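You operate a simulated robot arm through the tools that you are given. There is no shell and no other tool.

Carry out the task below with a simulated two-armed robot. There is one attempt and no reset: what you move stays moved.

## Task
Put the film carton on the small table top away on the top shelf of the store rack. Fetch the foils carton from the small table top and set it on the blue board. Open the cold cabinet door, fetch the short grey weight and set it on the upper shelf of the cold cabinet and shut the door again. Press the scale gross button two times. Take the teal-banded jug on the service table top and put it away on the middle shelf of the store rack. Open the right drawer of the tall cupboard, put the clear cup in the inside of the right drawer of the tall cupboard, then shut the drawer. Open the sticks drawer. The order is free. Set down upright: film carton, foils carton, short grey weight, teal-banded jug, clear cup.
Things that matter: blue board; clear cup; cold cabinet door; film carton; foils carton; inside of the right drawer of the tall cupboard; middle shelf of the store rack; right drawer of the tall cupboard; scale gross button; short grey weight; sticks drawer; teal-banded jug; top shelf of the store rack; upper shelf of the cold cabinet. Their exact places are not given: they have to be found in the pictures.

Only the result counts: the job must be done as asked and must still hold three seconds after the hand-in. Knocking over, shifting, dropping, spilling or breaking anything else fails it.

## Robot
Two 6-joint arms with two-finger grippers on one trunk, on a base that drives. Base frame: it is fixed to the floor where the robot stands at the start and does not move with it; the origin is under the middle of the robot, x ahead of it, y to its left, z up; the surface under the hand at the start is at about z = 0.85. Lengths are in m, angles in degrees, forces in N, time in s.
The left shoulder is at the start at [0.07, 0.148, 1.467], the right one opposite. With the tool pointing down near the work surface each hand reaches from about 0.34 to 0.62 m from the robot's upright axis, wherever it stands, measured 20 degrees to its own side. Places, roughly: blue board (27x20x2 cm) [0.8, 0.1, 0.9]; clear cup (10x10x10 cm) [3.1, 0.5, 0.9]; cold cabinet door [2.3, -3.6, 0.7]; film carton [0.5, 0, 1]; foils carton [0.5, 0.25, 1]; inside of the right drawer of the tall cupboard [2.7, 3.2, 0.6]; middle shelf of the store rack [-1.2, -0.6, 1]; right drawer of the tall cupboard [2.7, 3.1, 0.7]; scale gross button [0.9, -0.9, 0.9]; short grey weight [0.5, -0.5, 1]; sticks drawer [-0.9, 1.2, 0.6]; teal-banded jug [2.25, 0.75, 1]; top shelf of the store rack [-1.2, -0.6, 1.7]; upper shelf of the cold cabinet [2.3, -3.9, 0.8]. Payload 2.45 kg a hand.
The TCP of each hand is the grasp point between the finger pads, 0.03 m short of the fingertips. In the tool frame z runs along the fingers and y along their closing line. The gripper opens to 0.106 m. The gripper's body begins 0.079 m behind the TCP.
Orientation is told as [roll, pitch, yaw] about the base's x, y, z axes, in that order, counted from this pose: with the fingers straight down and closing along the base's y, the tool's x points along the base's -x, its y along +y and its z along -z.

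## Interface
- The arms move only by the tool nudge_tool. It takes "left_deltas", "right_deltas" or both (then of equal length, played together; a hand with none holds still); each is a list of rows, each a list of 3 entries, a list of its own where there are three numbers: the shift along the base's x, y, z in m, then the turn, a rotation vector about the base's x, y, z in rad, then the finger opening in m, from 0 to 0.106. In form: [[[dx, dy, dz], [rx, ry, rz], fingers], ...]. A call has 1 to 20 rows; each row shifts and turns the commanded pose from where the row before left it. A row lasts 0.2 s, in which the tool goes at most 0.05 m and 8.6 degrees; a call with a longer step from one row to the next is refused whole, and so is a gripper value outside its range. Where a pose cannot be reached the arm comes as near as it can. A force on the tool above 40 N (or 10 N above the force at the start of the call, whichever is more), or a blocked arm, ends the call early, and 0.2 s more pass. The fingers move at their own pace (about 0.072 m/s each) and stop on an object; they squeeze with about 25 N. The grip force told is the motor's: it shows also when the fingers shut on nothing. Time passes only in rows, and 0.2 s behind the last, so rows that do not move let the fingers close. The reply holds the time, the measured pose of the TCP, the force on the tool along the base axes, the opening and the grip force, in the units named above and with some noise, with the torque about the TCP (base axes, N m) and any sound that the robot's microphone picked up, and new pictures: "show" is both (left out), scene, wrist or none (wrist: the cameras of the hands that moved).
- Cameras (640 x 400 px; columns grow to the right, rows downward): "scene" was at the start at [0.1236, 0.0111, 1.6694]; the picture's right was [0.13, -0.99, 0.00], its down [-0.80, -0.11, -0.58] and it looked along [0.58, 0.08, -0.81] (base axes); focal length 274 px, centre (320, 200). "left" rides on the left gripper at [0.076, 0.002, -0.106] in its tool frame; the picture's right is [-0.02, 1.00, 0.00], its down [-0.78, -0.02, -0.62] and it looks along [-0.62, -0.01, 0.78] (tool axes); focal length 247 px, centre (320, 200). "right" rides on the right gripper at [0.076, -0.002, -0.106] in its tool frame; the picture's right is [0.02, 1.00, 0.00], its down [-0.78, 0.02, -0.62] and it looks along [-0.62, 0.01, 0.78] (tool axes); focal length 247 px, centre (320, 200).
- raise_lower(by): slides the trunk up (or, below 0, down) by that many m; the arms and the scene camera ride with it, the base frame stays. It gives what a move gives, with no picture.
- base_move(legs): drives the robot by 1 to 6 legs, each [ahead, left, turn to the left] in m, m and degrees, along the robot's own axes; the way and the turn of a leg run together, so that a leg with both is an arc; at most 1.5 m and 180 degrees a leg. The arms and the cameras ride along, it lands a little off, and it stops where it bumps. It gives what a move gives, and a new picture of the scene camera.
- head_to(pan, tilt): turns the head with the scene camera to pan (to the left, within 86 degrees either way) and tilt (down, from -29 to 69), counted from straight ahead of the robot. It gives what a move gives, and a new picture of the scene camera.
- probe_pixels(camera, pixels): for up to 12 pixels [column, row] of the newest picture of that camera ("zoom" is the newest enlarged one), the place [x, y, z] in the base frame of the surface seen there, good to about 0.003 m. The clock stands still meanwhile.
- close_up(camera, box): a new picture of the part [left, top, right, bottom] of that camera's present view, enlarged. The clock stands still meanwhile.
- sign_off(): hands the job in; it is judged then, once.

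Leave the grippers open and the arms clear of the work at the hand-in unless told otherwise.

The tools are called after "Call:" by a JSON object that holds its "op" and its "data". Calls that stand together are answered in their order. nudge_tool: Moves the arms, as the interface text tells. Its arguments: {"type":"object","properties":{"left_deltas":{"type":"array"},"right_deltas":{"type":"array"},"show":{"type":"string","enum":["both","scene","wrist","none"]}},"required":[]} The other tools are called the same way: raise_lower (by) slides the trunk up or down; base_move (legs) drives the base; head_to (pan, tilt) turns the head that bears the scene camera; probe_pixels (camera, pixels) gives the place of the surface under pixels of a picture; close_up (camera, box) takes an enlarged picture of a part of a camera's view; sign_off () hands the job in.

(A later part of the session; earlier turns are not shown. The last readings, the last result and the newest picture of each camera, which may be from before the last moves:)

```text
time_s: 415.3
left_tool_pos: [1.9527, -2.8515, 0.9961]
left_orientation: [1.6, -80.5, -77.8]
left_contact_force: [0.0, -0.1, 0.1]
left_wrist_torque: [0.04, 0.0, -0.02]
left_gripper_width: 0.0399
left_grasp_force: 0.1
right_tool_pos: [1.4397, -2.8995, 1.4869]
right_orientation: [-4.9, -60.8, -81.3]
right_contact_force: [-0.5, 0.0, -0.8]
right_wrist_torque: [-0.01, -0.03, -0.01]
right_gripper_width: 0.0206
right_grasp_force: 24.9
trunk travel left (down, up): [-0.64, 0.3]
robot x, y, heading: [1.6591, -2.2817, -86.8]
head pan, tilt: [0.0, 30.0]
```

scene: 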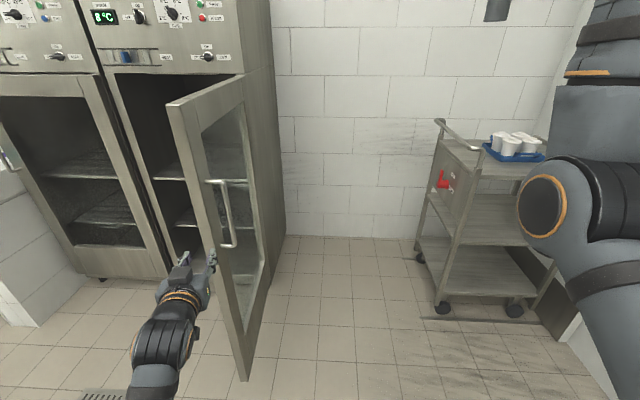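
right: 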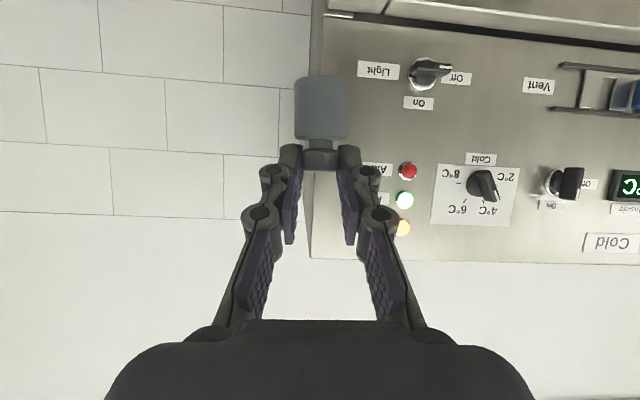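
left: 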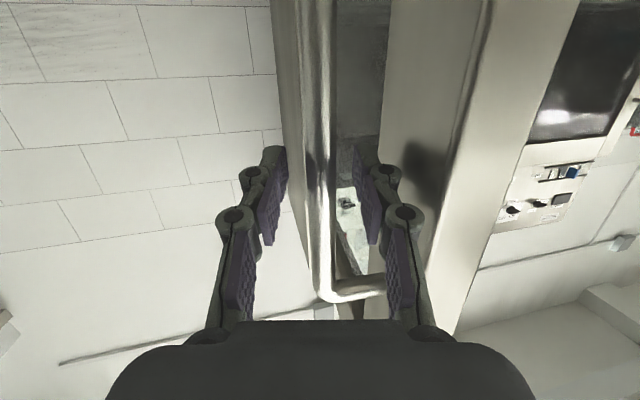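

The door stays open. I'll strafe left 0.88 m to line up the right hand with the cabinet's inside.

Call:
{"op": "base_move", "data": {"legs": [[0.0, 0.88, -3.2]]}}

Call:
{"op": "nudge_tool", "data": {"left_deltas": [[[0, 0.01, -0.025], [0.14, 0.022, 0], 0.04], [[0, 0.01, -0.025], [0.14, 0.022, 0], 0.04], [[0, 0.01, -0.025], [0.14, 0.022, 0], 0.04], [[0, 0.01, -0.025], [0.14, 0.022, 0], 0.04], [[0, 0.01, -0.025], [0.14, 0.022, 0], 0.04], [[0, 0, -0.025], [0.14, 0.022, 0], 0.04], [[0, 0, -0.025], [0.14, 0.022, 0], 0.04], [[0, 0, -0.025], [0.14, 0.022, 0], 0.04], [[0, 0, -0.025], [0.14, 0.022, 0], 0.04], [[0, 0, 0], [0.13, 0.022, 0], 0.04], [[0, 0, 0], [0, 0, 0], 0.04]], "show": "none"}}

```text
time_s: 420.1
left_tool_pos: [2.8105, -2.857, 0.9972]
left_orientation: [1.6, -80.4, -82.0]
left_contact_force: [-1.1, 0.1, 0.4]
left_wrist_torque: [-0.01, 0.04, 0.02]
left_gripper_width: 0.04
left_grasp_force: 0.1
right_tool_pos: [2.2943, -2.8676, 1.4872]
right_orientation: [-4.8, -60.9, -85.6]
right_contact_force: [-0.2, -0.1, -0.7]
right_wrist_torque: [-0.02, -0.01, -0.04]
right_gripper_width: 0.0205
right_grasp_force: 25.4
trunk travel left (down, up): [-0.64, 0.3]
robot x, y, heading: [2.5622, -2.2656, -91.3]
head pan, tilt: [0.0, 30.0]
```

scene: 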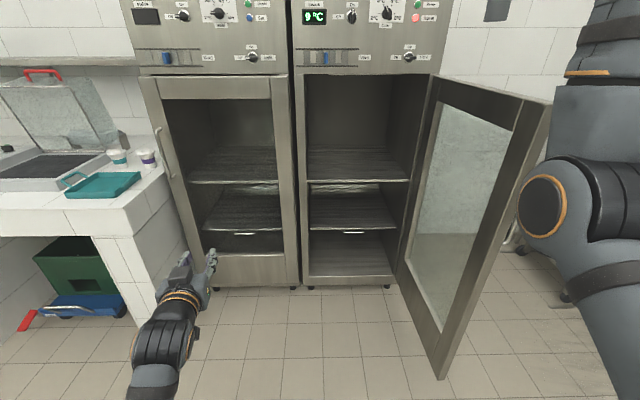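

```text
time_s: 422.5
left_tool_pos: [2.8083, -2.8048, 0.7716]
left_orientation: [0.6, 0.2, -81.3]
left_contact_force: [0.9, -0.6, -0.6]
left_wrist_torque: [0.02, 0.02, 0.01]
left_gripper_width: 0.0398
left_grasp_force: 0.0
right_tool_pos: [2.2956, -2.8664, 1.4873]
right_orientation: [-4.9, -60.8, -85.5]
right_contact_force: [-0.6, 0.8, -1.5]
right_wrist_torque: [0.04, 0.0, 0.0]
right_gripper_width: 0.0204
right_grasp_force: 25.2
trunk travel left (down, up): [-0.64, 0.3]
robot x, y, heading: [2.5604, -2.2662, -91.4]
head pan, tilt: [0.0, 30.0]
```

Now I'll lower the right hand (weight) to about z 0.90 in front of the open cabinet and retract the left hand a little.

Call:
{"op": "nudge_tool", "data": {"right_deltas": [[[0, 0, -0.049], [0, 0, 0], 0.01], [[0, 0, -0.049], [0, 0, 0], 0.01], [[0, 0, -0.049], [0, 0, 0], 0.01], [[0, 0, -0.049], [0, 0, 0], 0.01], [[0, 0, -0.049], [0, 0, 0], 0.01], [[0, 0, -0.049], [0, 0, 0], 0.01], [[0, 0, -0.049], [0, 0, 0], 0.01], [[0, 0, -0.049], [0, 0, 0], 0.01], [[0, 0, -0.049], [0, 0, 0], 0.01], [[0, 0, -0.049], [0, 0, 0], 0.01], [[0, 0, -0.049], [0, 0, 0], 0.01], [[0, 0, -0.043], [0, 0, 0], 0.01]], "left_deltas": [[[0.01, 0.02, -0.01], [0, 0, 0], 0.04], [[0.01, 0.02, -0.01], [0, 0, 0], 0.04], [[0.01, 0.02, -0.01], [0, 0, 0], 0.04], [[0.01, 0.02, -0.01], [0, 0, 0], 0.04], [[0, 0.02, -0.01], [0, 0, 0], 0.04], [[0, 0, 0], [0, 0, 0], 0.04], [[0, 0, 0], [0, 0, 0], 0.04], [[0, 0, 0], [0, 0, 0], 0.04], [[0, 0, 0], [0, 0, 0], 0.04], [[0, 0, 0], [0, 0, 0], 0.04], [[0, 0, 0], [0, 0, 0], 0.04], [[0, 0, 0], [0, 0, 0], 0.04]]}}

```text
time_s: 425.1
left_tool_pos: [2.8489, -2.7073, 0.7223]
left_orientation: [0.6, 0.2, -81.2]
left_contact_force: [-0.2, 0.0, 0.4]
left_wrist_torque: [0.0, 0.05, -0.01]
left_gripper_width: 0.04
left_grasp_force: 0.0
right_tool_pos: [2.2949, -2.8691, 0.9033]
right_orientation: [-4.9, -60.9, -85.5]
right_contact_force: [-0.6, 0.0, -0.9]
right_wrist_torque: [0.01, 0.0, 0.01]
right_gripper_width: 0.0207
right_grasp_force: 25.0
trunk travel left (down, up): [-0.64, 0.3]
robot x, y, heading: [2.5616, -2.268, -91.3]
head pan, tilt: [0.0, 30.0]
```

scene: 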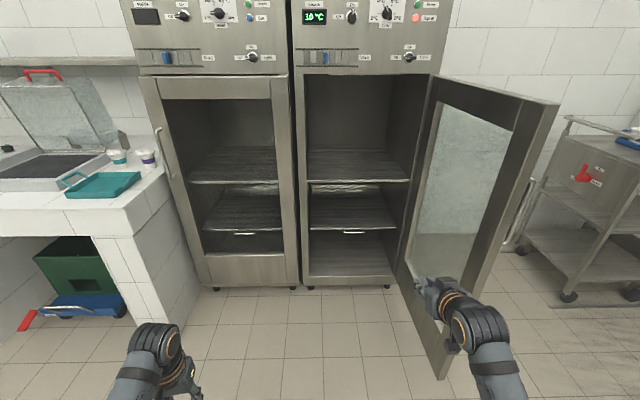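
right: 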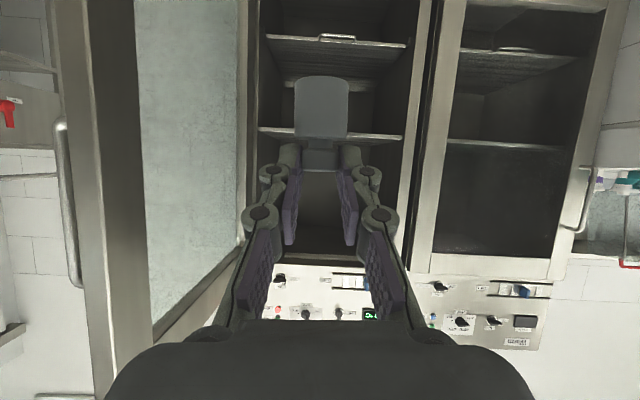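
left: 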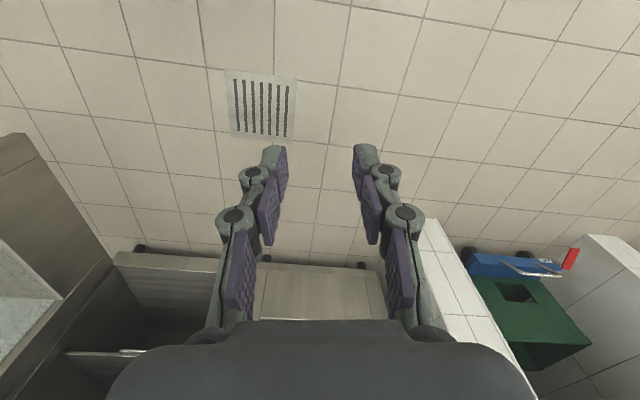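

Good: the weight is aligned with the opening. I'll shift left 5 cm and drive ahead in two steps.

Call:
{"op": "base_move", "data": {"legs": [[0.4, 0.05, 1.3]]}}

Call:
{"op": "base_move", "data": {"legs": [[0.33, 0, 0]]}}

```text
time_s: 427.6
left_tool_pos: [2.9097, -3.1072, 0.7218]
left_orientation: [0.5, 0.2, -79.4]
left_contact_force: [-0.6, 0.0, -0.7]
left_wrist_torque: [0.0, 0.0, -0.01]
left_gripper_width: 0.0398
left_grasp_force: 0.1
right_tool_pos: [2.3624, -3.2869, 0.9023]
right_orientation: [-4.9, -60.8, -83.7]
right_contact_force: [0.6, -0.3, -1.0]
right_wrist_torque: [0.0, 0.02, -0.04]
right_gripper_width: 0.0207
right_grasp_force: 24.6
trunk travel left (down, up): [-0.64, 0.3]
robot x, y, heading: [2.6061, -2.6736, -88.9]
head pan, tilt: [0.0, 30.0]
```

scene: 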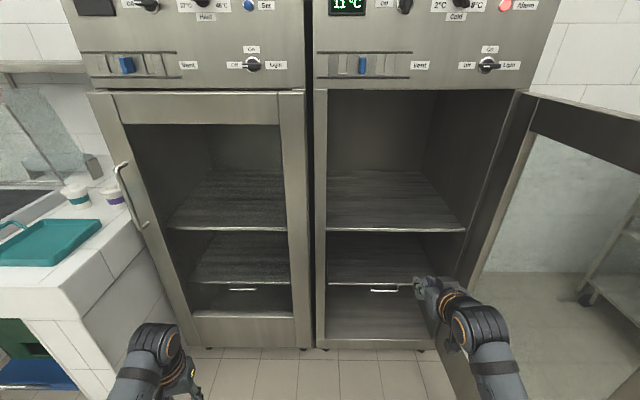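

```text
time_s: 429.8
left_tool_pos: [2.9095, -3.4398, 0.7228]
left_orientation: [0.6, 0.3, -79.8]
left_contact_force: [0.4, -0.6, 0.2]
left_wrist_torque: [0.02, 0.0, 0.02]
left_gripper_width: 0.0399
left_grasp_force: 0.1
right_tool_pos: [2.3603, -3.6131, 0.9029]
right_orientation: [-4.9, -60.7, -84.2]
right_contact_force: [-1.3, 0.0, -0.9]
right_wrist_torque: [0.02, 0.0, -0.02]
right_gripper_width: 0.0207
right_grasp_force: 25.3
trunk travel left (down, up): [-0.64, 0.3]
robot x, y, heading: [2.6157, -3.0062, -90.0]
head pan, tilt: [0.0, 30.0]
```

scene: 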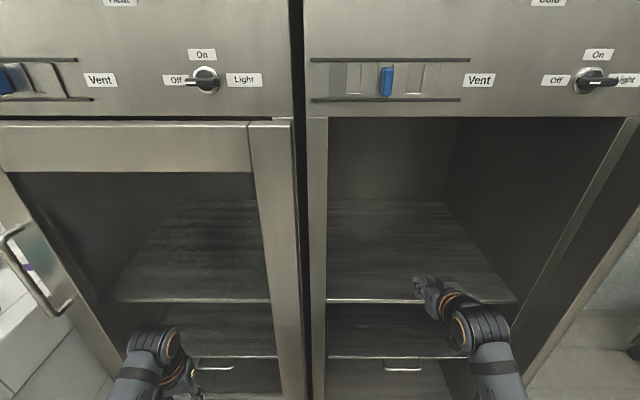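

The weight is at the cabinet mouth. I'll extend the arm 14 cm inside over the shelf.

Call:
{"op": "nudge_tool", "data": {"right_deltas": [[[0, -0.035, 0], [0, 0, 0], 0.01], [[0, -0.035, 0], [0, 0, 0], 0.01], [[0, -0.035, 0], [0, 0, 0], 0.01], [[0, -0.035, 0], [0, 0, 0], 0.01], [[0, 0, -0.02], [0, 0, 0], 0.01], [[0, 0, -0.012], [0, 0, 0], 0.01], [[0, 0, 0], [0, 0, 0], 0.01]]}}

Call:
{"op": "close_up", "data": {"camera": "right", "box": [220, 20, 420, 200]}}

```text
time_s: 431.4
left_tool_pos: [2.9093, -3.4395, 0.7214]
left_orientation: [0.6, 0.2, -79.8]
left_contact_force: [0.4, -0.3, -0.8]
left_wrist_torque: [-0.03, 0.0, 0.01]
left_gripper_width: 0.0401
left_grasp_force: 0.0
right_tool_pos: [2.359, -3.7542, 0.8673]
right_orientation: [-4.9, -60.8, -84.2]
right_contact_force: [0.2, 0.7, -0.8]
right_wrist_torque: [-0.01, 0.0, 0.01]
right_gripper_width: 0.0205
right_grasp_force: 24.6
trunk travel left (down, up): [-0.64, 0.3]
robot x, y, heading: [2.6154, -3.0076, -89.7]
head pan, tilt: [0.0, 30.0]
```

scene: 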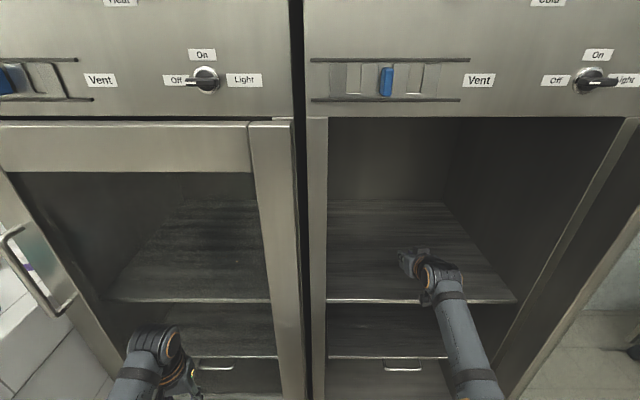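
right: 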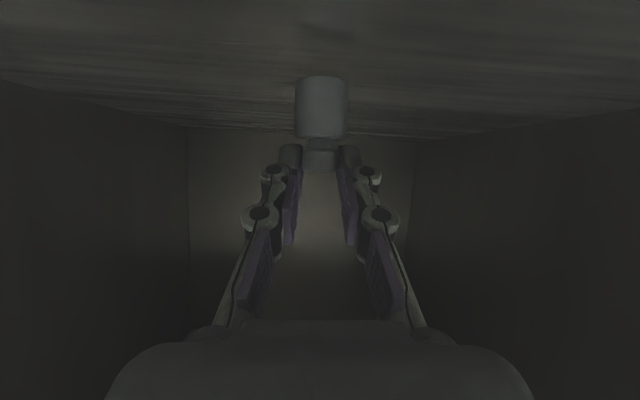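

```text
2.22 times, centred on (320, 110) of right
```

zoom: 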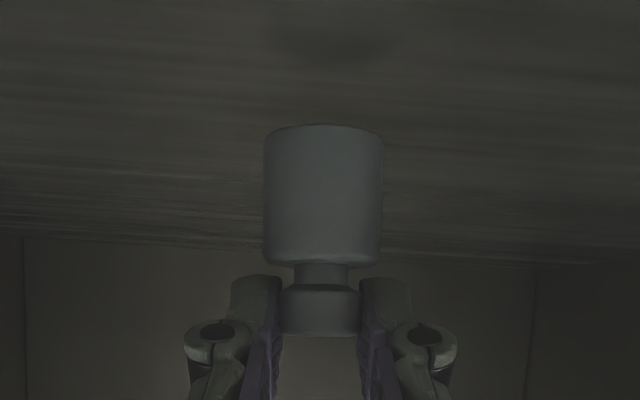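

Call:
{"op": "nudge_tool", "data": {"right_deltas": [[[0, 0, -0.005], [0, 0, 0], 0.01], [[0, 0, -0.003], [0, 0, 0], 0.01], [[0, 0, 0], [0, 0, 0], 0.01]], "show": "none"}}

Call:
{"op": "nudge_tool", "data": {"right_deltas": [[[0, 0, -0.002], [0, 0, 0], 0.01], [[0, 0, 0], [0, 0, 0], 0.01]], "show": "none"}}

Call:
{"op": "nudge_tool", "data": {"right_deltas": [[[0, 0, -0.002], [0, 0, 0], 0.01], [[0, 0, 0], [0, 0, 0], 0.01]], "show": "none"}}

```text
time_s: 432.2
left_tool_pos: [2.9082, -3.438, 0.7215]
left_orientation: [0.6, 0.1, -79.8]
left_contact_force: [0.4, 0.0, 0.4]
left_wrist_torque: [0.01, 0.02, 0.02]
left_gripper_width: 0.0401
left_grasp_force: 0.0
right_tool_pos: [2.3608, -3.7535, 0.8605]
right_orientation: [-4.9, -60.8, -84.2]
right_contact_force: [0.0, 1.1, -0.7]
right_wrist_torque: [0.01, -0.04, 0.0]
right_gripper_width: 0.0205
right_grasp_force: 24.8
trunk travel left (down, up): [-0.64, 0.3]
robot x, y, heading: [2.6112, -3.0076, -89.7]
head pan, tilt: [0.0, 30.0]
```

```text
time_s: 432.8
left_tool_pos: [2.9091, -3.4383, 0.722]
left_orientation: [0.6, 0.2, -79.8]
left_contact_force: [0.3, 0.0, 0.2]
left_wrist_torque: [0.01, 0.01, 0.03]
left_gripper_width: 0.0398
left_grasp_force: 0.1
right_tool_pos: [2.3593, -3.7542, 0.8595]
right_orientation: [-4.8, -60.8, -84.2]
right_contact_force: [0.1, -0.6, -0.9]
right_wrist_torque: [0.01, 0.0, -0.03]
right_gripper_width: 0.0207
right_grasp_force: 25.3
trunk travel left (down, up): [-0.64, 0.3]
robot x, y, heading: [2.6128, -3.0085, -89.7]
head pan, tilt: [0.0, 30.0]
```

```text
time_s: 433.4
left_tool_pos: [2.9094, -3.4388, 0.7222]
left_orientation: [0.7, 0.2, -79.7]
left_contact_force: [-1.0, -0.1, -0.5]
left_wrist_torque: [-0.02, 0.02, 0.04]
left_gripper_width: 0.04
left_grasp_force: 0.0
right_tool_pos: [2.3596, -3.7532, 0.8575]
right_orientation: [-4.9, -60.9, -84.2]
right_contact_force: [0.3, 0.5, 0.5]
right_wrist_torque: [-0.06, -0.06, -0.02]
right_gripper_width: 0.0208
right_grasp_force: 25.0
trunk travel left (down, up): [-0.64, 0.3]
robot x, y, heading: [2.6139, -3.0055, -90.0]
head pan, tilt: [0.0, 30.0]
```

Call:
{"op": "nudge_tool", "data": {"right_deltas": [[[0, 0, -0.0015], [0, 0, 0], 0.01], [[0, 0, 0], [0, 0, 0], 0.01]], "show": "none"}}

```text
time_s: 434.0
left_tool_pos: [2.9105, -3.4385, 0.7228]
left_orientation: [0.7, 0.1, -79.8]
left_contact_force: [-0.2, -0.5, -1.0]
left_wrist_torque: [-0.01, -0.01, -0.04]
left_gripper_width: 0.0401
left_grasp_force: 0.0
right_tool_pos: [2.3601, -3.7536, 0.8569]
right_orientation: [-4.9, -61.0, -84.1]
right_contact_force: [0.8, -1.1, 5.0]
right_wrist_torque: [-0.13, -0.13, -0.01]
right_gripper_width: 0.0207
right_grasp_force: 25.2
trunk travel left (down, up): [-0.64, 0.3]
robot x, y, heading: [2.6145, -3.0064, -89.7]
head pan, tilt: [0.0, 30.0]
```

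Contact (+5 N). I'll open the fingers slowly, lift clear of the knob, and look.

Call:
{"op": "nudge_tool", "data": {"right_deltas": [[[0, 0, 0], [0, 0, 0], 0.024], [[0, 0, 0], [0, 0, 0], 0.035], [[0, 0, 0], [0, 0, 0], 0.05], [[0, 0, 0], [0, 0, 0], 0.05], [[0, 0, 0.02], [0, 0, 0], 0.05], [[0, 0, 0.02], [0, 0, 0], 0.05], [[0, 0.02, 0.02], [0, 0, 0], 0.05], [[0, 0, 0], [0, 0, 0], 0.05]]}}

Call:
{"op": "close_up", "data": {"camera": "right", "box": [200, 0, 440, 180]}}

```text
time_s: 435.8
left_tool_pos: [2.9096, -3.4389, 0.7218]
left_orientation: [0.7, 0.3, -79.9]
left_contact_force: [0.1, -0.8, 0.4]
left_wrist_torque: [0.03, 0.01, 0.01]
left_gripper_width: 0.0401
left_grasp_force: 0.1
right_tool_pos: [2.36, -3.7336, 0.9162]
right_orientation: [-4.8, -60.8, -84.3]
right_contact_force: [0.1, -0.1, 0.7]
right_wrist_torque: [0.02, 0.05, -0.05]
right_gripper_width: 0.05
right_grasp_force: 0.1
trunk travel left (down, up): [-0.64, 0.3]
robot x, y, heading: [2.6109, -3.0055, -89.7]
head pan, tilt: [0.0, 30.0]
```

scene: 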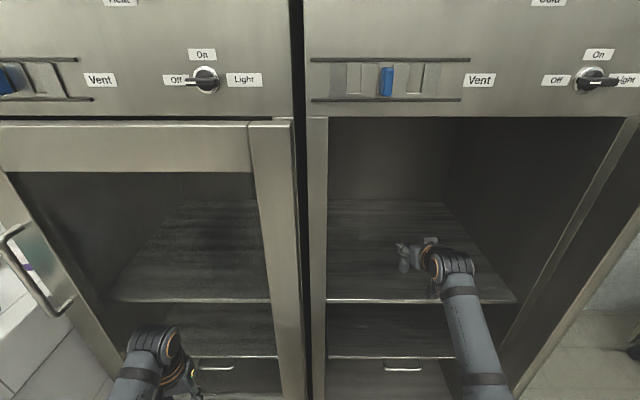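
right: 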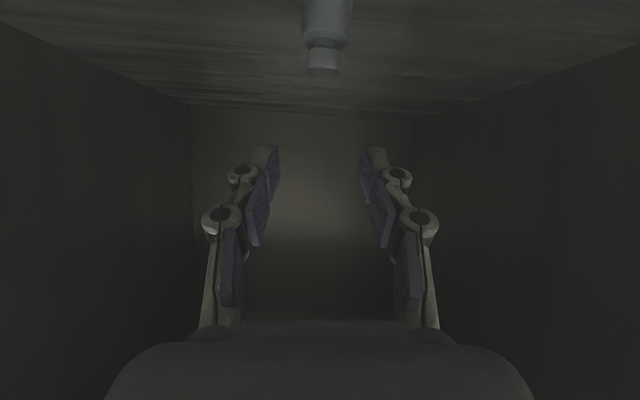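

```text
2.22 times, centred on (320, 90) of right
```

zoom: 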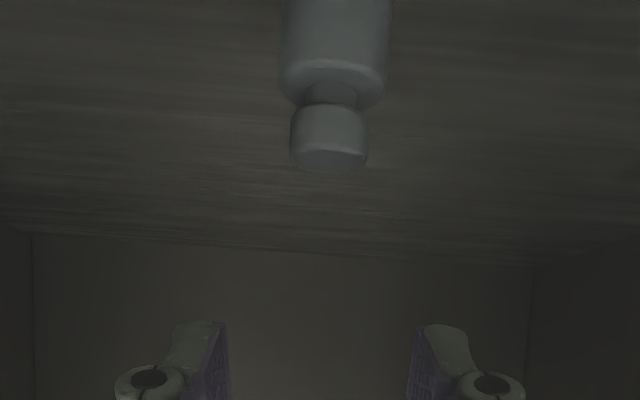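

The weight stands upright on the upper shelf. I'll withdraw the arm and back off.

Call:
{"op": "nudge_tool", "data": {"right_deltas": [[[0, 0.04, 0.005], [0, 0, 0], 0.05], [[0, 0.04, 0], [0, 0, 0], 0.05], [[0, 0.04, 0], [0, 0, 0], 0.05]], "show": "none"}}

Call:
{"op": "base_move", "data": {"legs": [[-0.65, 0, 0]]}}

Call:
{"op": "close_up", "data": {"camera": "scene", "box": [290, 60, 540, 260]}}

```text
time_s: 436.6
left_tool_pos: [2.9087, -3.4379, 0.7236]
left_orientation: [0.6, 0.1, -79.8]
left_contact_force: [-0.7, -0.3, 0.5]
left_wrist_torque: [-0.03, 0.0, 0.02]
left_gripper_width: 0.0397
left_grasp_force: 0.0
right_tool_pos: [2.3559, -3.6107, 0.9251]
right_orientation: [-4.8, -60.9, -84.3]
right_contact_force: [0.1, -0.3, 0.1]
right_wrist_torque: [0.0, 0.0, 0.0]
right_gripper_width: 0.0501
right_grasp_force: 0.1
trunk travel left (down, up): [-0.64, 0.3]
robot x, y, heading: [2.6142, -3.0033, -89.8]
head pan, tilt: [0.0, 30.0]
```

```text
time_s: 440.2
left_tool_pos: [2.9066, -2.7916, 0.7224]
left_orientation: [0.6, 0.2, -80.0]
left_contact_force: [0.2, 0.0, -0.2]
left_wrist_torque: [0.0, 0.0, -0.03]
left_gripper_width: 0.0397
left_grasp_force: 0.1
right_tool_pos: [2.3534, -2.9621, 0.9242]
right_orientation: [-4.9, -60.9, -84.3]
right_contact_force: [0.0, -0.4, -0.3]
right_wrist_torque: [-0.02, -0.01, 0.01]
right_gripper_width: 0.0499
right_grasp_force: 0.0
trunk travel left (down, up): [-0.64, 0.3]
robot x, y, heading: [2.6116, -2.3617, -90.0]
head pan, tilt: [0.0, 30.0]
```

scene: 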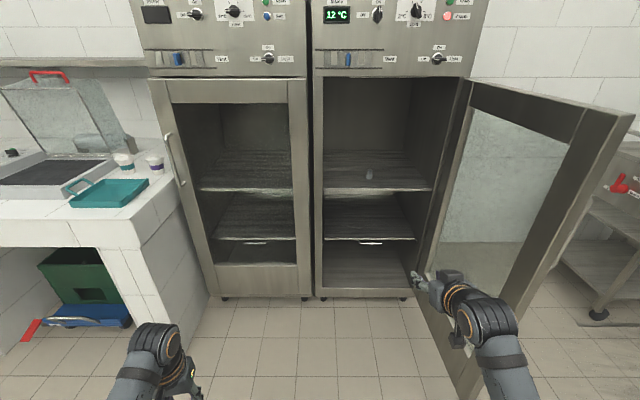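

```text
2.00 times, centred on (415, 160) of scene
```

zoom: 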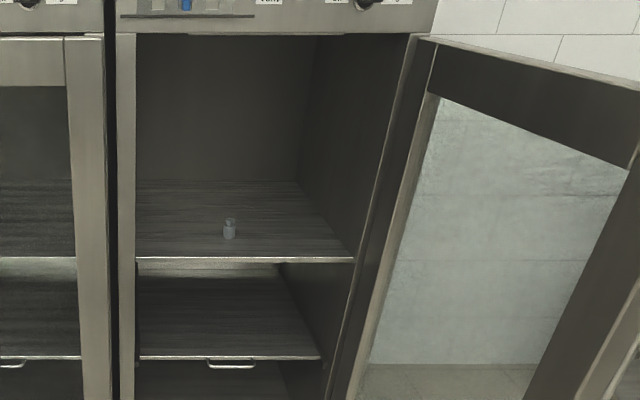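

The weight is visible upright on the upper shelf. To close the door I'll go back to its handle side: back off, strafe right, and re-pitch the left hand to horizontal.

Call:
{"op": "base_move", "data": {"legs": [[-0.2, 0, 0], [0, -0.95, 0]]}}

Call:
{"op": "nudge_tool", "data": {"left_deltas": [[[0, -0.01, 0.027], [-0.138, -0.024, 0], 0.06], [[0, -0.01, 0.027], [-0.138, -0.024, 0], 0.06], [[0, -0.01, 0.027], [-0.138, -0.024, 0], 0.06], [[0, -0.01, 0.027], [-0.138, -0.024, 0], 0.06], [[0, -0.015, 0.027], [-0.138, -0.024, 0], 0.06], [[0, -0.015, 0.027], [-0.138, -0.024, 0], 0.06], [[0, -0.015, 0.027], [-0.138, -0.024, 0], 0.06], [[0, -0.015, 0.027], [-0.138, -0.024, 0], 0.06], [[0, -0.015, 0.027], [-0.138, -0.024, 0], 0.06], [[0, -0.015, 0.027], [-0.138, -0.024, 0], 0.06], [[0, 0, 0], [0, 0, 0], 0.06]]}}

```text
time_s: 446.4
left_tool_pos: [1.9358, -2.5999, 0.7227]
left_orientation: [0.6, 0.3, -79.9]
left_contact_force: [-1.0, 0.8, -0.3]
left_wrist_torque: [0.0, -0.01, -0.01]
left_gripper_width: 0.0398
left_grasp_force: 0.0
right_tool_pos: [1.3824, -2.7716, 0.9245]
right_orientation: [-4.8, -60.8, -84.4]
right_contact_force: [0.2, 1.1, 0.5]
right_wrist_torque: [0.05, 0.0, -0.03]
right_gripper_width: 0.0495
right_grasp_force: 0.1
trunk travel left (down, up): [-0.64, 0.3]
robot x, y, heading: [1.639, -2.1667, -89.7]
head pan, tilt: [0.0, 30.0]
```

scene: 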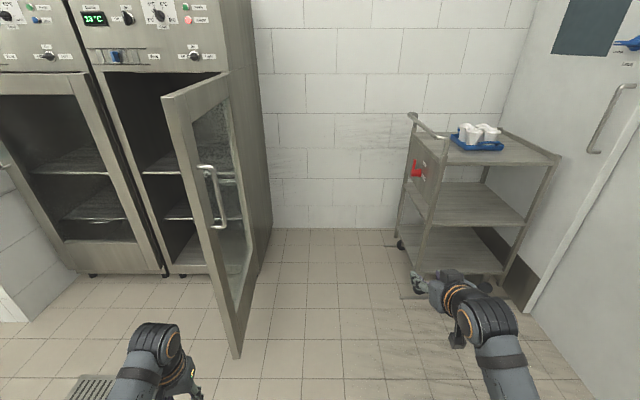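

```text
time_s: 448.8
left_tool_pos: [1.9368, -2.7303, 0.9909]
left_orientation: [-0.8, -80.2, -78.8]
left_contact_force: [0.5, -0.5, -0.4]
left_wrist_torque: [0.0, -0.01, -0.01]
left_gripper_width: 0.0603
left_grasp_force: 0.0
right_tool_pos: [1.3824, -2.7715, 0.9239]
right_orientation: [-4.9, -60.9, -84.2]
right_contact_force: [0.2, 0.1, 0.0]
right_wrist_torque: [0.0, 0.0, 0.01]
right_gripper_width: 0.0497
right_grasp_force: 0.1
trunk travel left (down, up): [-0.64, 0.3]
robot x, y, heading: [1.6416, -2.169, -90.1]
head pan, tilt: [0.0, 30.0]
```

scene: 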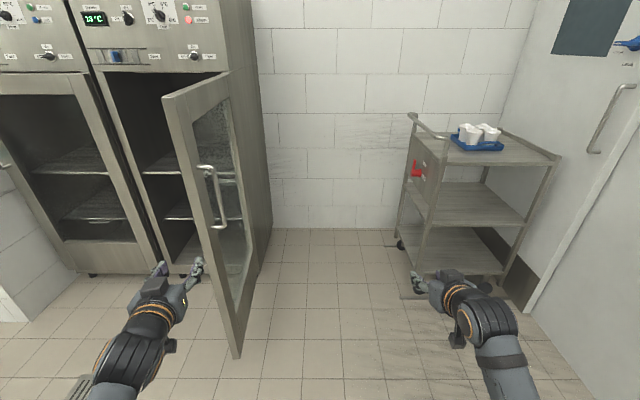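
left: 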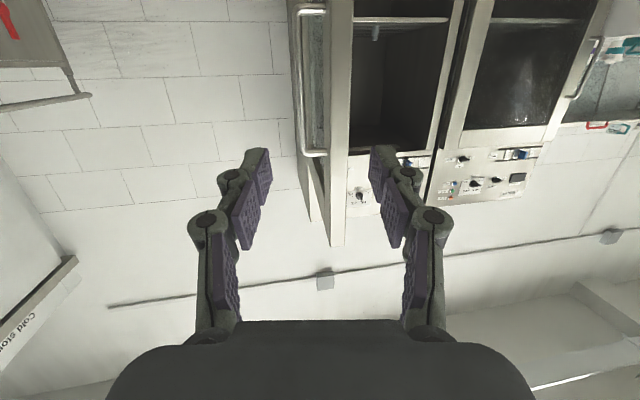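

I'll probe the handle's present position and the cart, and raise the right hand for safety.

Call:
{"op": "probe_pixels", "data": {"camera": "scene", "pixels": [[212, 180], [216, 195], [220, 210], [224, 222], [170, 95], [235, 350], [415, 160], [410, 200], [445, 145], [450, 180]]}}

Call:
{"op": "nudge_tool", "data": {"right_deltas": [[[0, 0.005, 0.045], [0, 0, 0], 0.05], [[0, 0.005, 0.045], [0, 0, 0], 0.05], [[0, 0.005, 0.045], [0, 0, 0], 0.05], [[0, 0.005, 0.045], [0, 0, 0], 0.05], [[0, 0, 0.045], [0, 0, 0], 0.05], [[0, 0, 0.045], [0, 0, 0], 0.05], [[0, 0, 0.045], [0, 0, 0], 0.05], [[0, 0, 0.045], [0, 0, 0], 0.05], [[0, 0, 0.045], [0, 0, 0], 0.05], [[0, 0, 0.045], [0, 0, 0], 0.05]], "show": "none"}}

```text
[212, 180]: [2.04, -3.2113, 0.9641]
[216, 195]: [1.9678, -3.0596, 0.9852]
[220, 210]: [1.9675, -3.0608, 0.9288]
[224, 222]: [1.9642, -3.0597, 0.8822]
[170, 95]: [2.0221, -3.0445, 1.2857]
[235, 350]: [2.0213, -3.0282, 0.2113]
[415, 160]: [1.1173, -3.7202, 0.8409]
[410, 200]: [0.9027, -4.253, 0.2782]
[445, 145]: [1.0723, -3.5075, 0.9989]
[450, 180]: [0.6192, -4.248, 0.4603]
```

```text
time_s: 451.0
left_tool_pos: [1.9374, -2.7292, 0.9904]
left_orientation: [-0.8, -80.2, -78.7]
left_contact_force: [-0.9, 0.2, 0.5]
left_wrist_torque: [-0.02, 0.0, -0.01]
left_gripper_width: 0.0599
left_grasp_force: 0.0
right_tool_pos: [1.3729, -2.7694, 1.3698]
right_orientation: [-4.9, -61.1, -84.1]
right_contact_force: [0.5, -0.2, -0.5]
right_wrist_torque: [0.01, -0.01, 0.0]
right_gripper_width: 0.05
right_grasp_force: 0.1
right hand out of reach, approached as far as the arm can: row 8, 9, 10
trunk travel left (down, up): [-0.64, 0.3]
robot x, y, heading: [1.639, -2.1699, -89.8]
head pan, tilt: [0.0, 30.0]
```

The handle is still at about (1.965, −3.066). I'll drive to just short of it, then slide the fingers around it.

Call:
{"op": "base_move", "data": {"legs": [[0.255, 0.013, 0]]}}

Call:
{"op": "nudge_tool", "data": {"left_deltas": [[[0, 0, 0], [0, 0, 0], 0.045]], "show": "both"}}

Call:
{"op": "probe_pixels", "data": {"camera": "left", "pixels": [[320, 60], [322, 100], [325, 140], [315, 100], [330, 100]]}}

```text
time_s: 452.9
left_tool_pos: [1.9506, -2.9867, 0.9902]
left_orientation: [-0.6, -80.1, -78.8]
left_contact_force: [0.0, 0.0, -0.1]
left_wrist_torque: [-0.01, 0.01, 0.01]
left_gripper_width: 0.0599
left_grasp_force: 0.0
right_tool_pos: [1.3873, -3.0286, 1.368]
right_orientation: [-5.0, -61.0, -84.1]
right_contact_force: [-0.2, 0.2, 0.0]
right_wrist_torque: [-0.02, 0.02, -0.02]
right_gripper_width: 0.0501
right_grasp_force: 0.0
trunk travel left (down, up): [-0.64, 0.3]
robot x, y, heading: [1.6553, -2.4188, -89.9]
head pan, tilt: [0.0, 30.0]
```

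scene: 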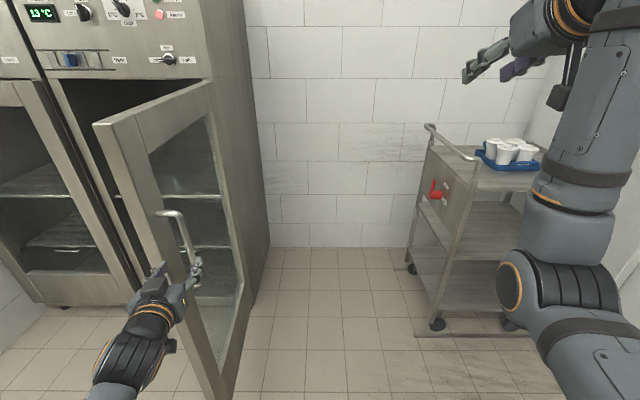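

```text
time_s: 453.3
left_tool_pos: [1.95, -2.9866, 0.9906]
left_orientation: [-0.7, -80.1, -78.8]
left_contact_force: [-0.7, -0.3, 0.0]
left_wrist_torque: [-0.03, -0.01, 0.03]
left_gripper_width: 0.0452
left_grasp_force: 0.1
right_tool_pos: [1.3864, -3.0286, 1.37]
right_orientation: [-4.9, -61.2, -84.2]
right_contact_force: [-0.7, 0.7, -0.4]
right_wrist_torque: [-0.05, 0.01, 0.04]
right_gripper_width: 0.05
right_grasp_force: 0.0
trunk travel left (down, up): [-0.64, 0.3]
robot x, y, heading: [1.6511, -2.4241, -89.7]
head pan, tilt: [0.0, 30.0]
```

scene: 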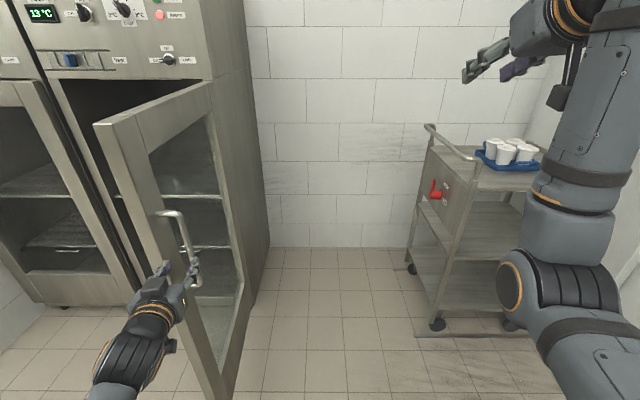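
left: 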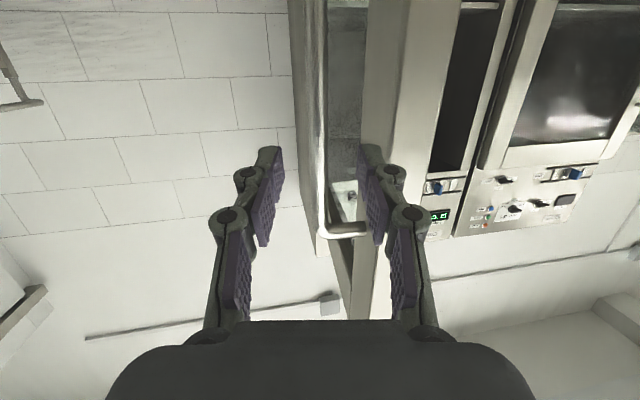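

```text
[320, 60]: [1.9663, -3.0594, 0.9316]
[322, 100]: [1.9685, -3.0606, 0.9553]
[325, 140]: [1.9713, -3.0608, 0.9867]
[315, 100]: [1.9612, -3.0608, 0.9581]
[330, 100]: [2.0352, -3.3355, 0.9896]
```

Aligned. I'll slide forward onto the bar and close.

Call:
{"op": "nudge_tool", "data": {"left_deltas": [[[0.008, -0.039, 0], [0, 0, 0], 0.045], [[0.0085, -0.039, 0], [0, 0, 0], 0.045], [[0, 0, 0], [0, 0, 0], 0.045], [[0, 0, 0], [0, 0, 0], 0.0], [[0, 0, 0], [0, 0, 0], 0.0], [[0, 0, 0], [0, 0, 0], 0.0]], "show": "wrist"}}

```text
time_s: 454.7
left_tool_pos: [1.9679, -3.0624, 0.9919]
left_orientation: [-0.4, -80.1, -79.0]
left_contact_force: [0.2, -1.0, 2.9]
left_wrist_torque: [0.22, -0.02, -0.01]
left_gripper_width: 0.0144
left_grasp_force: 40.3
right_tool_pos: [1.3862, -3.0297, 1.3693]
right_orientation: [-4.9, -61.1, -84.2]
right_contact_force: [0.2, 0.3, -0.1]
right_wrist_torque: [0.02, -0.02, 0.0]
right_gripper_width: 0.0501
right_grasp_force: 0.0
trunk travel left (down, up): [-0.64, 0.3]
robot x, y, heading: [1.6528, -2.426, -89.7]
head pan, tilt: [0.0, 30.0]
```

left: 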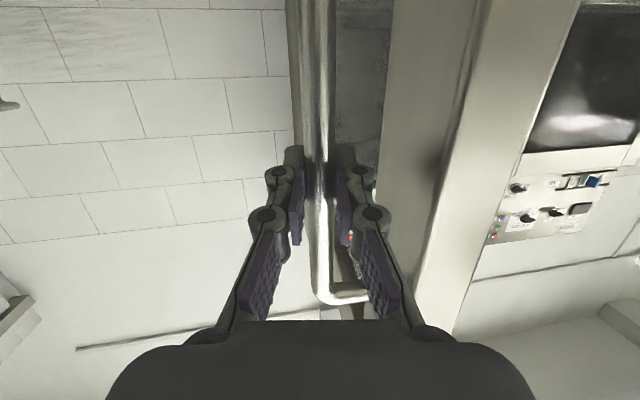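

Gripped again. Now I'll push the door closed along the reverse arc with base legs.

Call:
{"op": "base_move", "data": {"legs": [[-0.001, 0.1345, 0], [0.025, 0.1246, 0]]}}

```text
time_s: 456.9
left_tool_pos: [2.2255, -3.086, 0.9913]
left_orientation: [-0.2, -80.2, -79.3]
left_contact_force: [-6.0, -13.3, 10.5]
left_wrist_torque: [0.62, 0.16, -0.17]
left_gripper_width: 0.0145
left_grasp_force: 40.8
right_tool_pos: [1.645, -3.0546, 1.3683]
right_orientation: [-4.6, -61.0, -84.2]
right_contact_force: [0.4, 0.0, -0.2]
right_wrist_torque: [-0.01, -0.02, 0.02]
right_gripper_width: 0.0499
right_grasp_force: 0.1
trunk travel left (down, up): [-0.64, 0.3]
robot x, y, heading: [1.9135, -2.4466, -89.6]
head pan, tilt: [0.0, 30.0]
```

scene: 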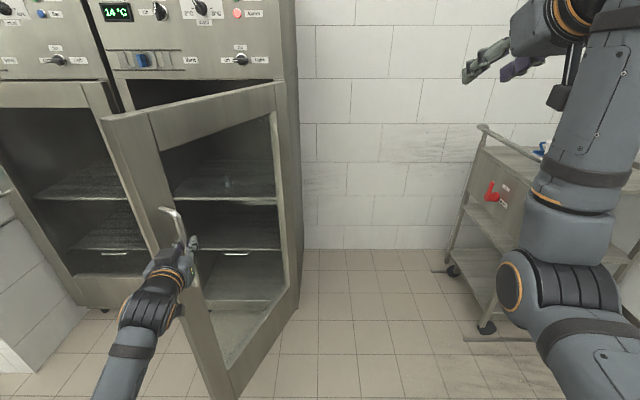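

Call:
{"op": "base_move", "data": {"legs": [[0.0436, 0.099, 0], [0.0534, 0.078, 0], [0.066, 0.067, 0]]}}

```text
time_s: 459.5
left_tool_pos: [2.4713, -3.2508, 0.9938]
left_orientation: [-0.1, -80.2, -79.2]
left_contact_force: [-12.9, -11.4, 8.5]
left_wrist_torque: [0.98, 0.17, -0.13]
left_gripper_width: 0.0146
left_grasp_force: 41.2
right_tool_pos: [1.891, -3.2188, 1.3677]
right_orientation: [-4.5, -60.9, -84.3]
right_contact_force: [0.0, 0.4, 0.8]
right_wrist_torque: [0.02, 0.0, 0.01]
right_gripper_width: 0.0503
right_grasp_force: 0.1
trunk travel left (down, up): [-0.64, 0.3]
robot x, y, heading: [2.158, -2.617, -89.7]
head pan, tilt: [0.0, 30.0]
```

scene: 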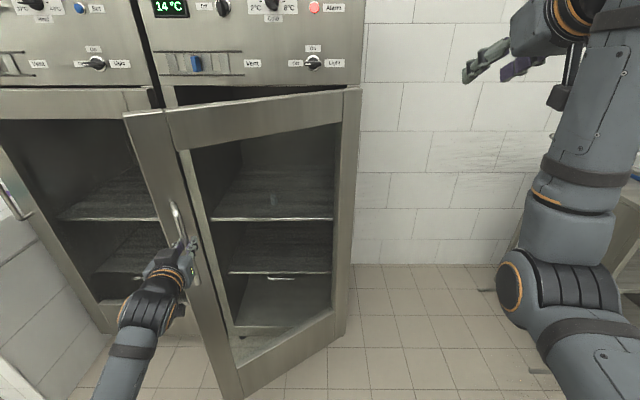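

Call:
{"op": "base_move", "data": {"legs": [[0.075, 0.0544, 0], [0.085, 0.0406, 0]]}}

```text
time_s: 461.4
left_tool_pos: [2.5673, -3.4142, 0.9934]
left_orientation: [0.1, -80.1, -79.4]
left_contact_force: [-37.4, -12.4, 4.2]
left_wrist_torque: [0.98, 0.35, -0.32]
left_gripper_width: 0.0143
left_grasp_force: 40.2
right_tool_pos: [1.9852, -3.384, 1.3658]
right_orientation: [-4.0, -61.0, -84.7]
right_contact_force: [0.1, 0.5, -0.3]
right_wrist_torque: [0.0, -0.01, -0.02]
right_gripper_width: 0.05
right_grasp_force: 0.1
trunk travel left (down, up): [-0.64, 0.3]
robot x, y, heading: [2.2547, -2.7759, -89.7]
head pan, tilt: [0.0, 30.0]
```

scene: 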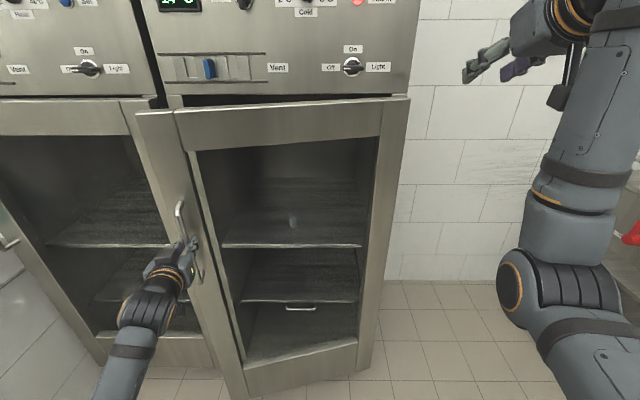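

Close to shut, with a side force of −37 N. I'll relieve it by easing 3 mm in −x and see.

Call:
{"op": "nudge_tool", "data": {"left_deltas": [[[-0.003, 0, 0], [0, 0, 0], 0.0], [[0, 0, 0], [0, 0, 0], 0.0]], "show": "none"}}

```text
time_s: 462.0
left_tool_pos: [2.5666, -3.4123, 0.9931]
left_orientation: [-1.6, -80.1, -77.9]
left_contact_force: [-16.7, -6.3, -1.9]
left_wrist_torque: [-0.6, -0.25, -0.17]
left_gripper_width: 0.0147
left_grasp_force: 40.2
right_tool_pos: [1.9891, -3.3817, 1.3675]
right_orientation: [-4.5, -61.1, -84.3]
right_contact_force: [-0.2, -0.2, 0.1]
right_wrist_torque: [0.0, 0.02, 0.0]
right_gripper_width: 0.05
right_grasp_force: 0.1
trunk travel left (down, up): [-0.64, 0.3]
robot x, y, heading: [2.2551, -2.7756, -89.5]
head pan, tilt: [0.0, 30.0]
```

Call:
{"op": "nudge_tool", "data": {"left_deltas": [[[0.004, -0.018, 0], [0, 0, 0], 0.0], [[0.004, -0.018, 0], [0, 0, 0], 0.0], [[0.004, -0.018, 0], [0, 0, 0], 0.0], [[0.004, -0.018, 0], [0, 0, 0], 0.0], [[0, 0, 0], [0, 0, 0], 0.0]], "show": "none"}}

```text
time_s: 463.2
left_tool_pos: [2.5878, -3.4821, 0.9932]
left_orientation: [-2.2, -80.1, -77.1]
left_contact_force: [6.7, 2.0, 0.9]
left_wrist_torque: [-0.16, -0.45, 0.16]
left_gripper_width: 0.0146
left_grasp_force: 40.5
right_tool_pos: [1.9963, -3.3798, 1.371]
right_orientation: [-5.0, -61.2, -83.7]
right_contact_force: [-0.3, 0.3, 0.1]
right_wrist_torque: [-0.02, 0.03, 0.0]
right_gripper_width: 0.0502
right_grasp_force: 0.1
trunk travel left (down, up): [-0.64, 0.3]
robot x, y, heading: [2.2586, -2.7746, -89.5]
head pan, tilt: [0.0, 30.0]
```

Call:
{"op": "nudge_tool", "data": {"left_deltas": [[[0.003, -0.018, 0], [0, 0, 0], 0.0], [[0.003, -0.018, 0], [0, 0, 0], 0.0], [[0.002, -0.018, 0], [0, 0, 0], 0.0], [[0.001, -0.012, 0], [0, 0, 0], 0.0], [[0, 0, 0], [0, 0, 0], 0.0]], "show": "scene"}}

```text
time_s: 464.4
left_tool_pos: [2.5979, -3.5458, 0.9932]
left_orientation: [-2.9, -80.0, -76.3]
left_contact_force: [14.2, 21.6, -7.4]
left_wrist_torque: [0.01, -0.45, 0.08]
left_gripper_width: 0.0146
left_grasp_force: 41.2
right_tool_pos: [1.9974, -3.3777, 1.3716]
right_orientation: [-5.3, -61.2, -83.4]
right_contact_force: [-1.1, 0.3, -0.4]
right_wrist_torque: [0.0, -0.02, 0.02]
right_gripper_width: 0.0501
right_grasp_force: 0.1
trunk travel left (down, up): [-0.64, 0.3]
robot x, y, heading: [2.254, -2.7749, -89.4]
head pan, tilt: [0.0, 30.0]
```

scene: 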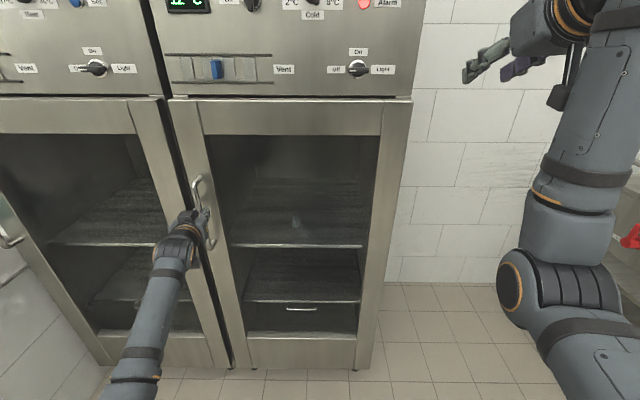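

The door is shut (21 N push against the stop). I'll release the handle and back away, then check the door.

Call:
{"op": "nudge_tool", "data": {"left_deltas": [[[0, 0, 0], [0, 0, 0], 0.05], [[0, 0, 0], [0, 0, 0], 0.06], [[-0.008, 0.03, 0], [0, 0, 0], 0.06], [[-0.01, 0.04, 0], [0, 0, 0], 0.06], [[-0.01, 0.04, 0], [0, 0, 0], 0.06], [[0, 0, 0], [0, 0, 0], 0.06]], "show": "none"}}

Call:
{"op": "base_move", "data": {"legs": [[-0.35, 0, 0]]}}

Call:
{"op": "probe_pixels", "data": {"camera": "scene", "pixels": [[240, 150], [395, 150], [236, 250], [370, 300], [320, 175], [200, 150]]}}

```text
time_s: 465.8
left_tool_pos: [2.5676, -3.4368, 0.9938]
left_orientation: [-2.1, -80.0, -77.1]
left_contact_force: [-0.8, 0.8, -1.0]
left_wrist_torque: [-0.03, 0.01, -0.01]
left_gripper_width: 0.06
left_grasp_force: 0.1
right_tool_pos: [1.9925, -3.3826, 1.3677]
right_orientation: [-4.8, -61.0, -83.9]
right_contact_force: [-0.1, -0.3, 0.4]
right_wrist_torque: [-0.02, 0.01, 0.01]
right_gripper_width: 0.05
right_grasp_force: 0.0
trunk travel left (down, up): [-0.64, 0.3]
robot x, y, heading: [2.26, -2.7773, -89.5]
head pan, tilt: [0.0, 30.0]
```

```text
time_s: 468.0
left_tool_pos: [2.5646, -3.0918, 0.993]
left_orientation: [-2.3, -80.2, -77.2]
left_contact_force: [0.3, -0.9, 0.3]
left_wrist_torque: [-0.01, -0.05, -0.02]
left_gripper_width: 0.06
left_grasp_force: 0.2
right_tool_pos: [1.9893, -3.0351, 1.3683]
right_orientation: [-4.9, -61.1, -83.9]
right_contact_force: [-0.5, 0.3, 0.0]
right_wrist_torque: [0.02, -0.03, -0.04]
right_gripper_width: 0.05
right_grasp_force: 0.1
trunk travel left (down, up): [-0.64, 0.3]
robot x, y, heading: [2.2528, -2.4257, -89.8]
head pan, tilt: [0.0, 30.0]
```

scene: 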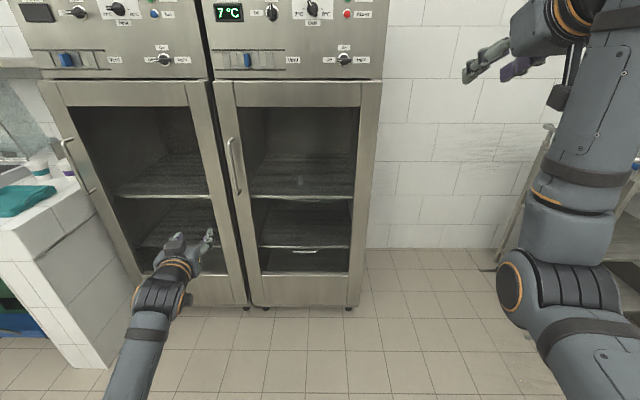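

```text
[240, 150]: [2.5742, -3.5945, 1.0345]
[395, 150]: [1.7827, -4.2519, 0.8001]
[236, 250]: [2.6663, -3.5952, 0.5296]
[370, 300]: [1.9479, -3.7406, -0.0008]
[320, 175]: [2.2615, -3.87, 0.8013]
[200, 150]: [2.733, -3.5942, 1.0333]
```

The cold cabinet door is flush again (y −3.594, same as its neighbour), with the weight inside. Next I'll return both hands to tool-down here in free space.

Call:
{"op": "nudge_tool", "data": {"right_deltas": [[[0, 0, -0.045], [0, 0, 0], 0.05], [[0, 0, -0.045], [0, 0, 0], 0.05], [[0, 0, -0.045], [0, 0, 0], 0.05], [[0, 0, -0.045], [0, 0, 0], 0.05], [[0, 0, -0.045], [0, 0, 0], 0.05], [[0, 0, -0.045], [0, 0, 0], 0.05], [[0, 0, -0.045], [0, 0, 0], 0.05], [[0, 0, -0.045], [0, 0, 0], 0.05], [[0, 0, -0.045], [0, 0, 0], 0.05], [[0, 0, -0.045], [0, 0, 0], 0.05], [[0, 0.01, -0.01], [0.133, 0, 0], 0.05], [[0, 0.01, -0.01], [0.133, 0, 0], 0.05], [[0, 0.01, -0.01], [0.133, 0, 0], 0.05], [[0, 0.01, -0.02], [0.133, 0, 0], 0.05], [[0, 0.01, -0.02], [0.133, 0, 0], 0.05], [[0, 0.01, -0.02], [0.133, 0, 0], 0.05], [[0, 0, -0.02], [0.133, 0, 0], 0.05], [[0, 0, -0.02], [0.133, 0, 0], 0.05], [[0, 0, 0], [0, 0, 0], 0.05]], "left_deltas": [[[0, 0.008, -0.023], [0.1377, 0.025, 0], 0.06], [[0, 0.008, -0.023], [0.1377, 0.025, 0], 0.06], [[0, 0.008, -0.023], [0.1377, 0.025, 0], 0.06], [[0, 0.008, -0.023], [0.1377, 0.025, 0], 0.06], [[0, 0.008, -0.023], [0.1377, 0.025, 0], 0.06], [[0, 0.008, -0.023], [0.1377, 0.025, 0], 0.06], [[0, 0.008, -0.023], [0.1377, 0.025, 0], 0.06], [[0, 0.008, -0.023], [0.1377, 0.025, 0], 0.06], [[0, 0.008, -0.023], [0.1377, 0.025, 0], 0.06], [[0, 0.008, -0.023], [0.1377, 0.025, 0], 0.06], [[0, 0.01, -0.02], [0, 0, 0], 0.06], [[0, 0.01, -0.02], [0, 0, 0], 0.06], [[0, 0, 0], [0, 0, 0], 0.06], [[0, 0, 0], [0, 0, 0], 0.06], [[0, 0, 0], [0, 0, 0], 0.06], [[0, 0, 0], [0, 0, 0], 0.06], [[0, 0, 0], [0, 0, 0], 0.06], [[0, 0, 0], [0, 0, 0], 0.06], [[0, 0, 0], [0, 0, 0], 0.06]], "show": "none"}}

```text
time_s: 472.0
left_tool_pos: [2.5648, -2.9918, 0.7254]
left_orientation: [0.2, -0.1, -79.3]
left_contact_force: [0.1, 0.6, 0.3]
left_wrist_torque: [-0.02, 0.0, 0.0]
left_gripper_width: 0.0601
left_grasp_force: 0.1
right_tool_pos: [1.9888, -2.9721, 0.791]
right_orientation: [0.3, -0.2, -87.1]
right_contact_force: [-0.3, -0.4, -0.3]
right_wrist_torque: [0.02, 0.01, 0.01]
right_gripper_width: 0.0498
right_grasp_force: 0.1
trunk travel left (down, up): [-0.64, 0.3]
robot x, y, heading: [2.252, -2.4313, -90.0]
head pan, tilt: [0.0, 30.0]
```

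Call:
{"op": "raise_lower", "data": {"by": 0.3}}

Call:
{"op": "base_move", "data": {"legs": [[0, 0, 90], [0, 0, 90], [1.35, -0.6, 0]]}}

Call:
{"op": "head_to", "data": {"pan": 0, "tilt": 30}}

```text
time_s: 475.0
left_tool_pos: [2.563, -2.9922, 1.0246]
left_orientation: [0.2, 0.0, -79.3]
left_contact_force: [0.5, -0.5, -0.4]
left_wrist_torque: [0.0, 0.0, -0.01]
left_gripper_width: 0.0601
left_grasp_force: 0.0
right_tool_pos: [1.9878, -2.9719, 1.0893]
right_orientation: [0.3, -0.4, -87.0]
right_contact_force: [-0.9, -0.1, 0.5]
right_wrist_torque: [0.02, 0.03, 0.0]
right_gripper_width: 0.0501
right_grasp_force: 0.1
trunk travel left (down, up): [-0.94, 0.0]
robot x, y, heading: [2.2564, -2.4273, -89.6]
head pan, tilt: [0.0, 30.0]
```

```text
time_s: 490.0
left_tool_pos: [2.4957, -0.5083, 1.0253]
left_orientation: [0.2, 0.0, 102.1]
left_contact_force: [0.5, 0.5, -0.3]
left_wrist_torque: [-0.03, 0.01, -0.01]
left_gripper_width: 0.0601
left_grasp_force: 0.0
right_tool_pos: [3.0713, -0.5112, 1.0887]
right_orientation: [0.4, -0.4, 94.3]
right_contact_force: [-0.3, 0.3, -0.3]
right_wrist_torque: [0.02, 0.02, 0.03]
right_gripper_width: 0.0499
right_grasp_force: 0.0
trunk travel left (down, up): [-0.94, 0.0]
robot x, y, heading: [2.8233, -1.0642, 91.7]
head pan, tilt: [0.0, 30.0]
```

scene: 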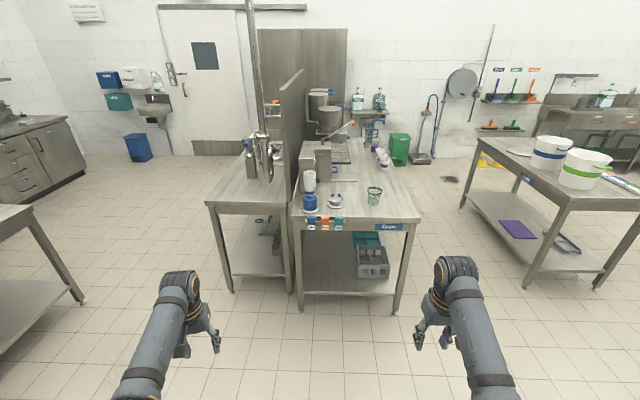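

```text
time_s: 490.6
left_tool_pos: [2.4954, -0.5078, 1.0243]
left_orientation: [0.2, -0.1, 102.1]
left_contact_force: [0.0, 0.6, 0.2]
left_wrist_torque: [0.02, 0.01, 0.03]
left_gripper_width: 0.0598
left_grasp_force: 0.0
right_tool_pos: [3.0725, -0.5113, 1.09]
right_orientation: [0.4, -0.3, 94.3]
right_contact_force: [0.2, 0.1, 0.0]
right_wrist_torque: [0.0, 0.0, 0.04]
right_gripper_width: 0.0501
right_grasp_force: 0.1
trunk travel left (down, up): [-0.94, 0.0]
robot x, y, heading: [2.82, -1.0627, 91.8]
head pan, tilt: [0.0, 30.0]
```

scene: 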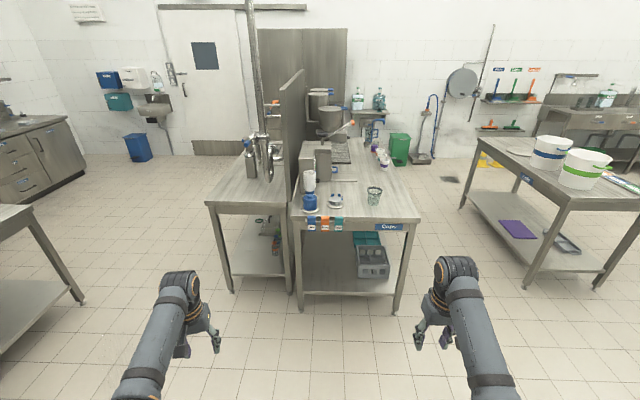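

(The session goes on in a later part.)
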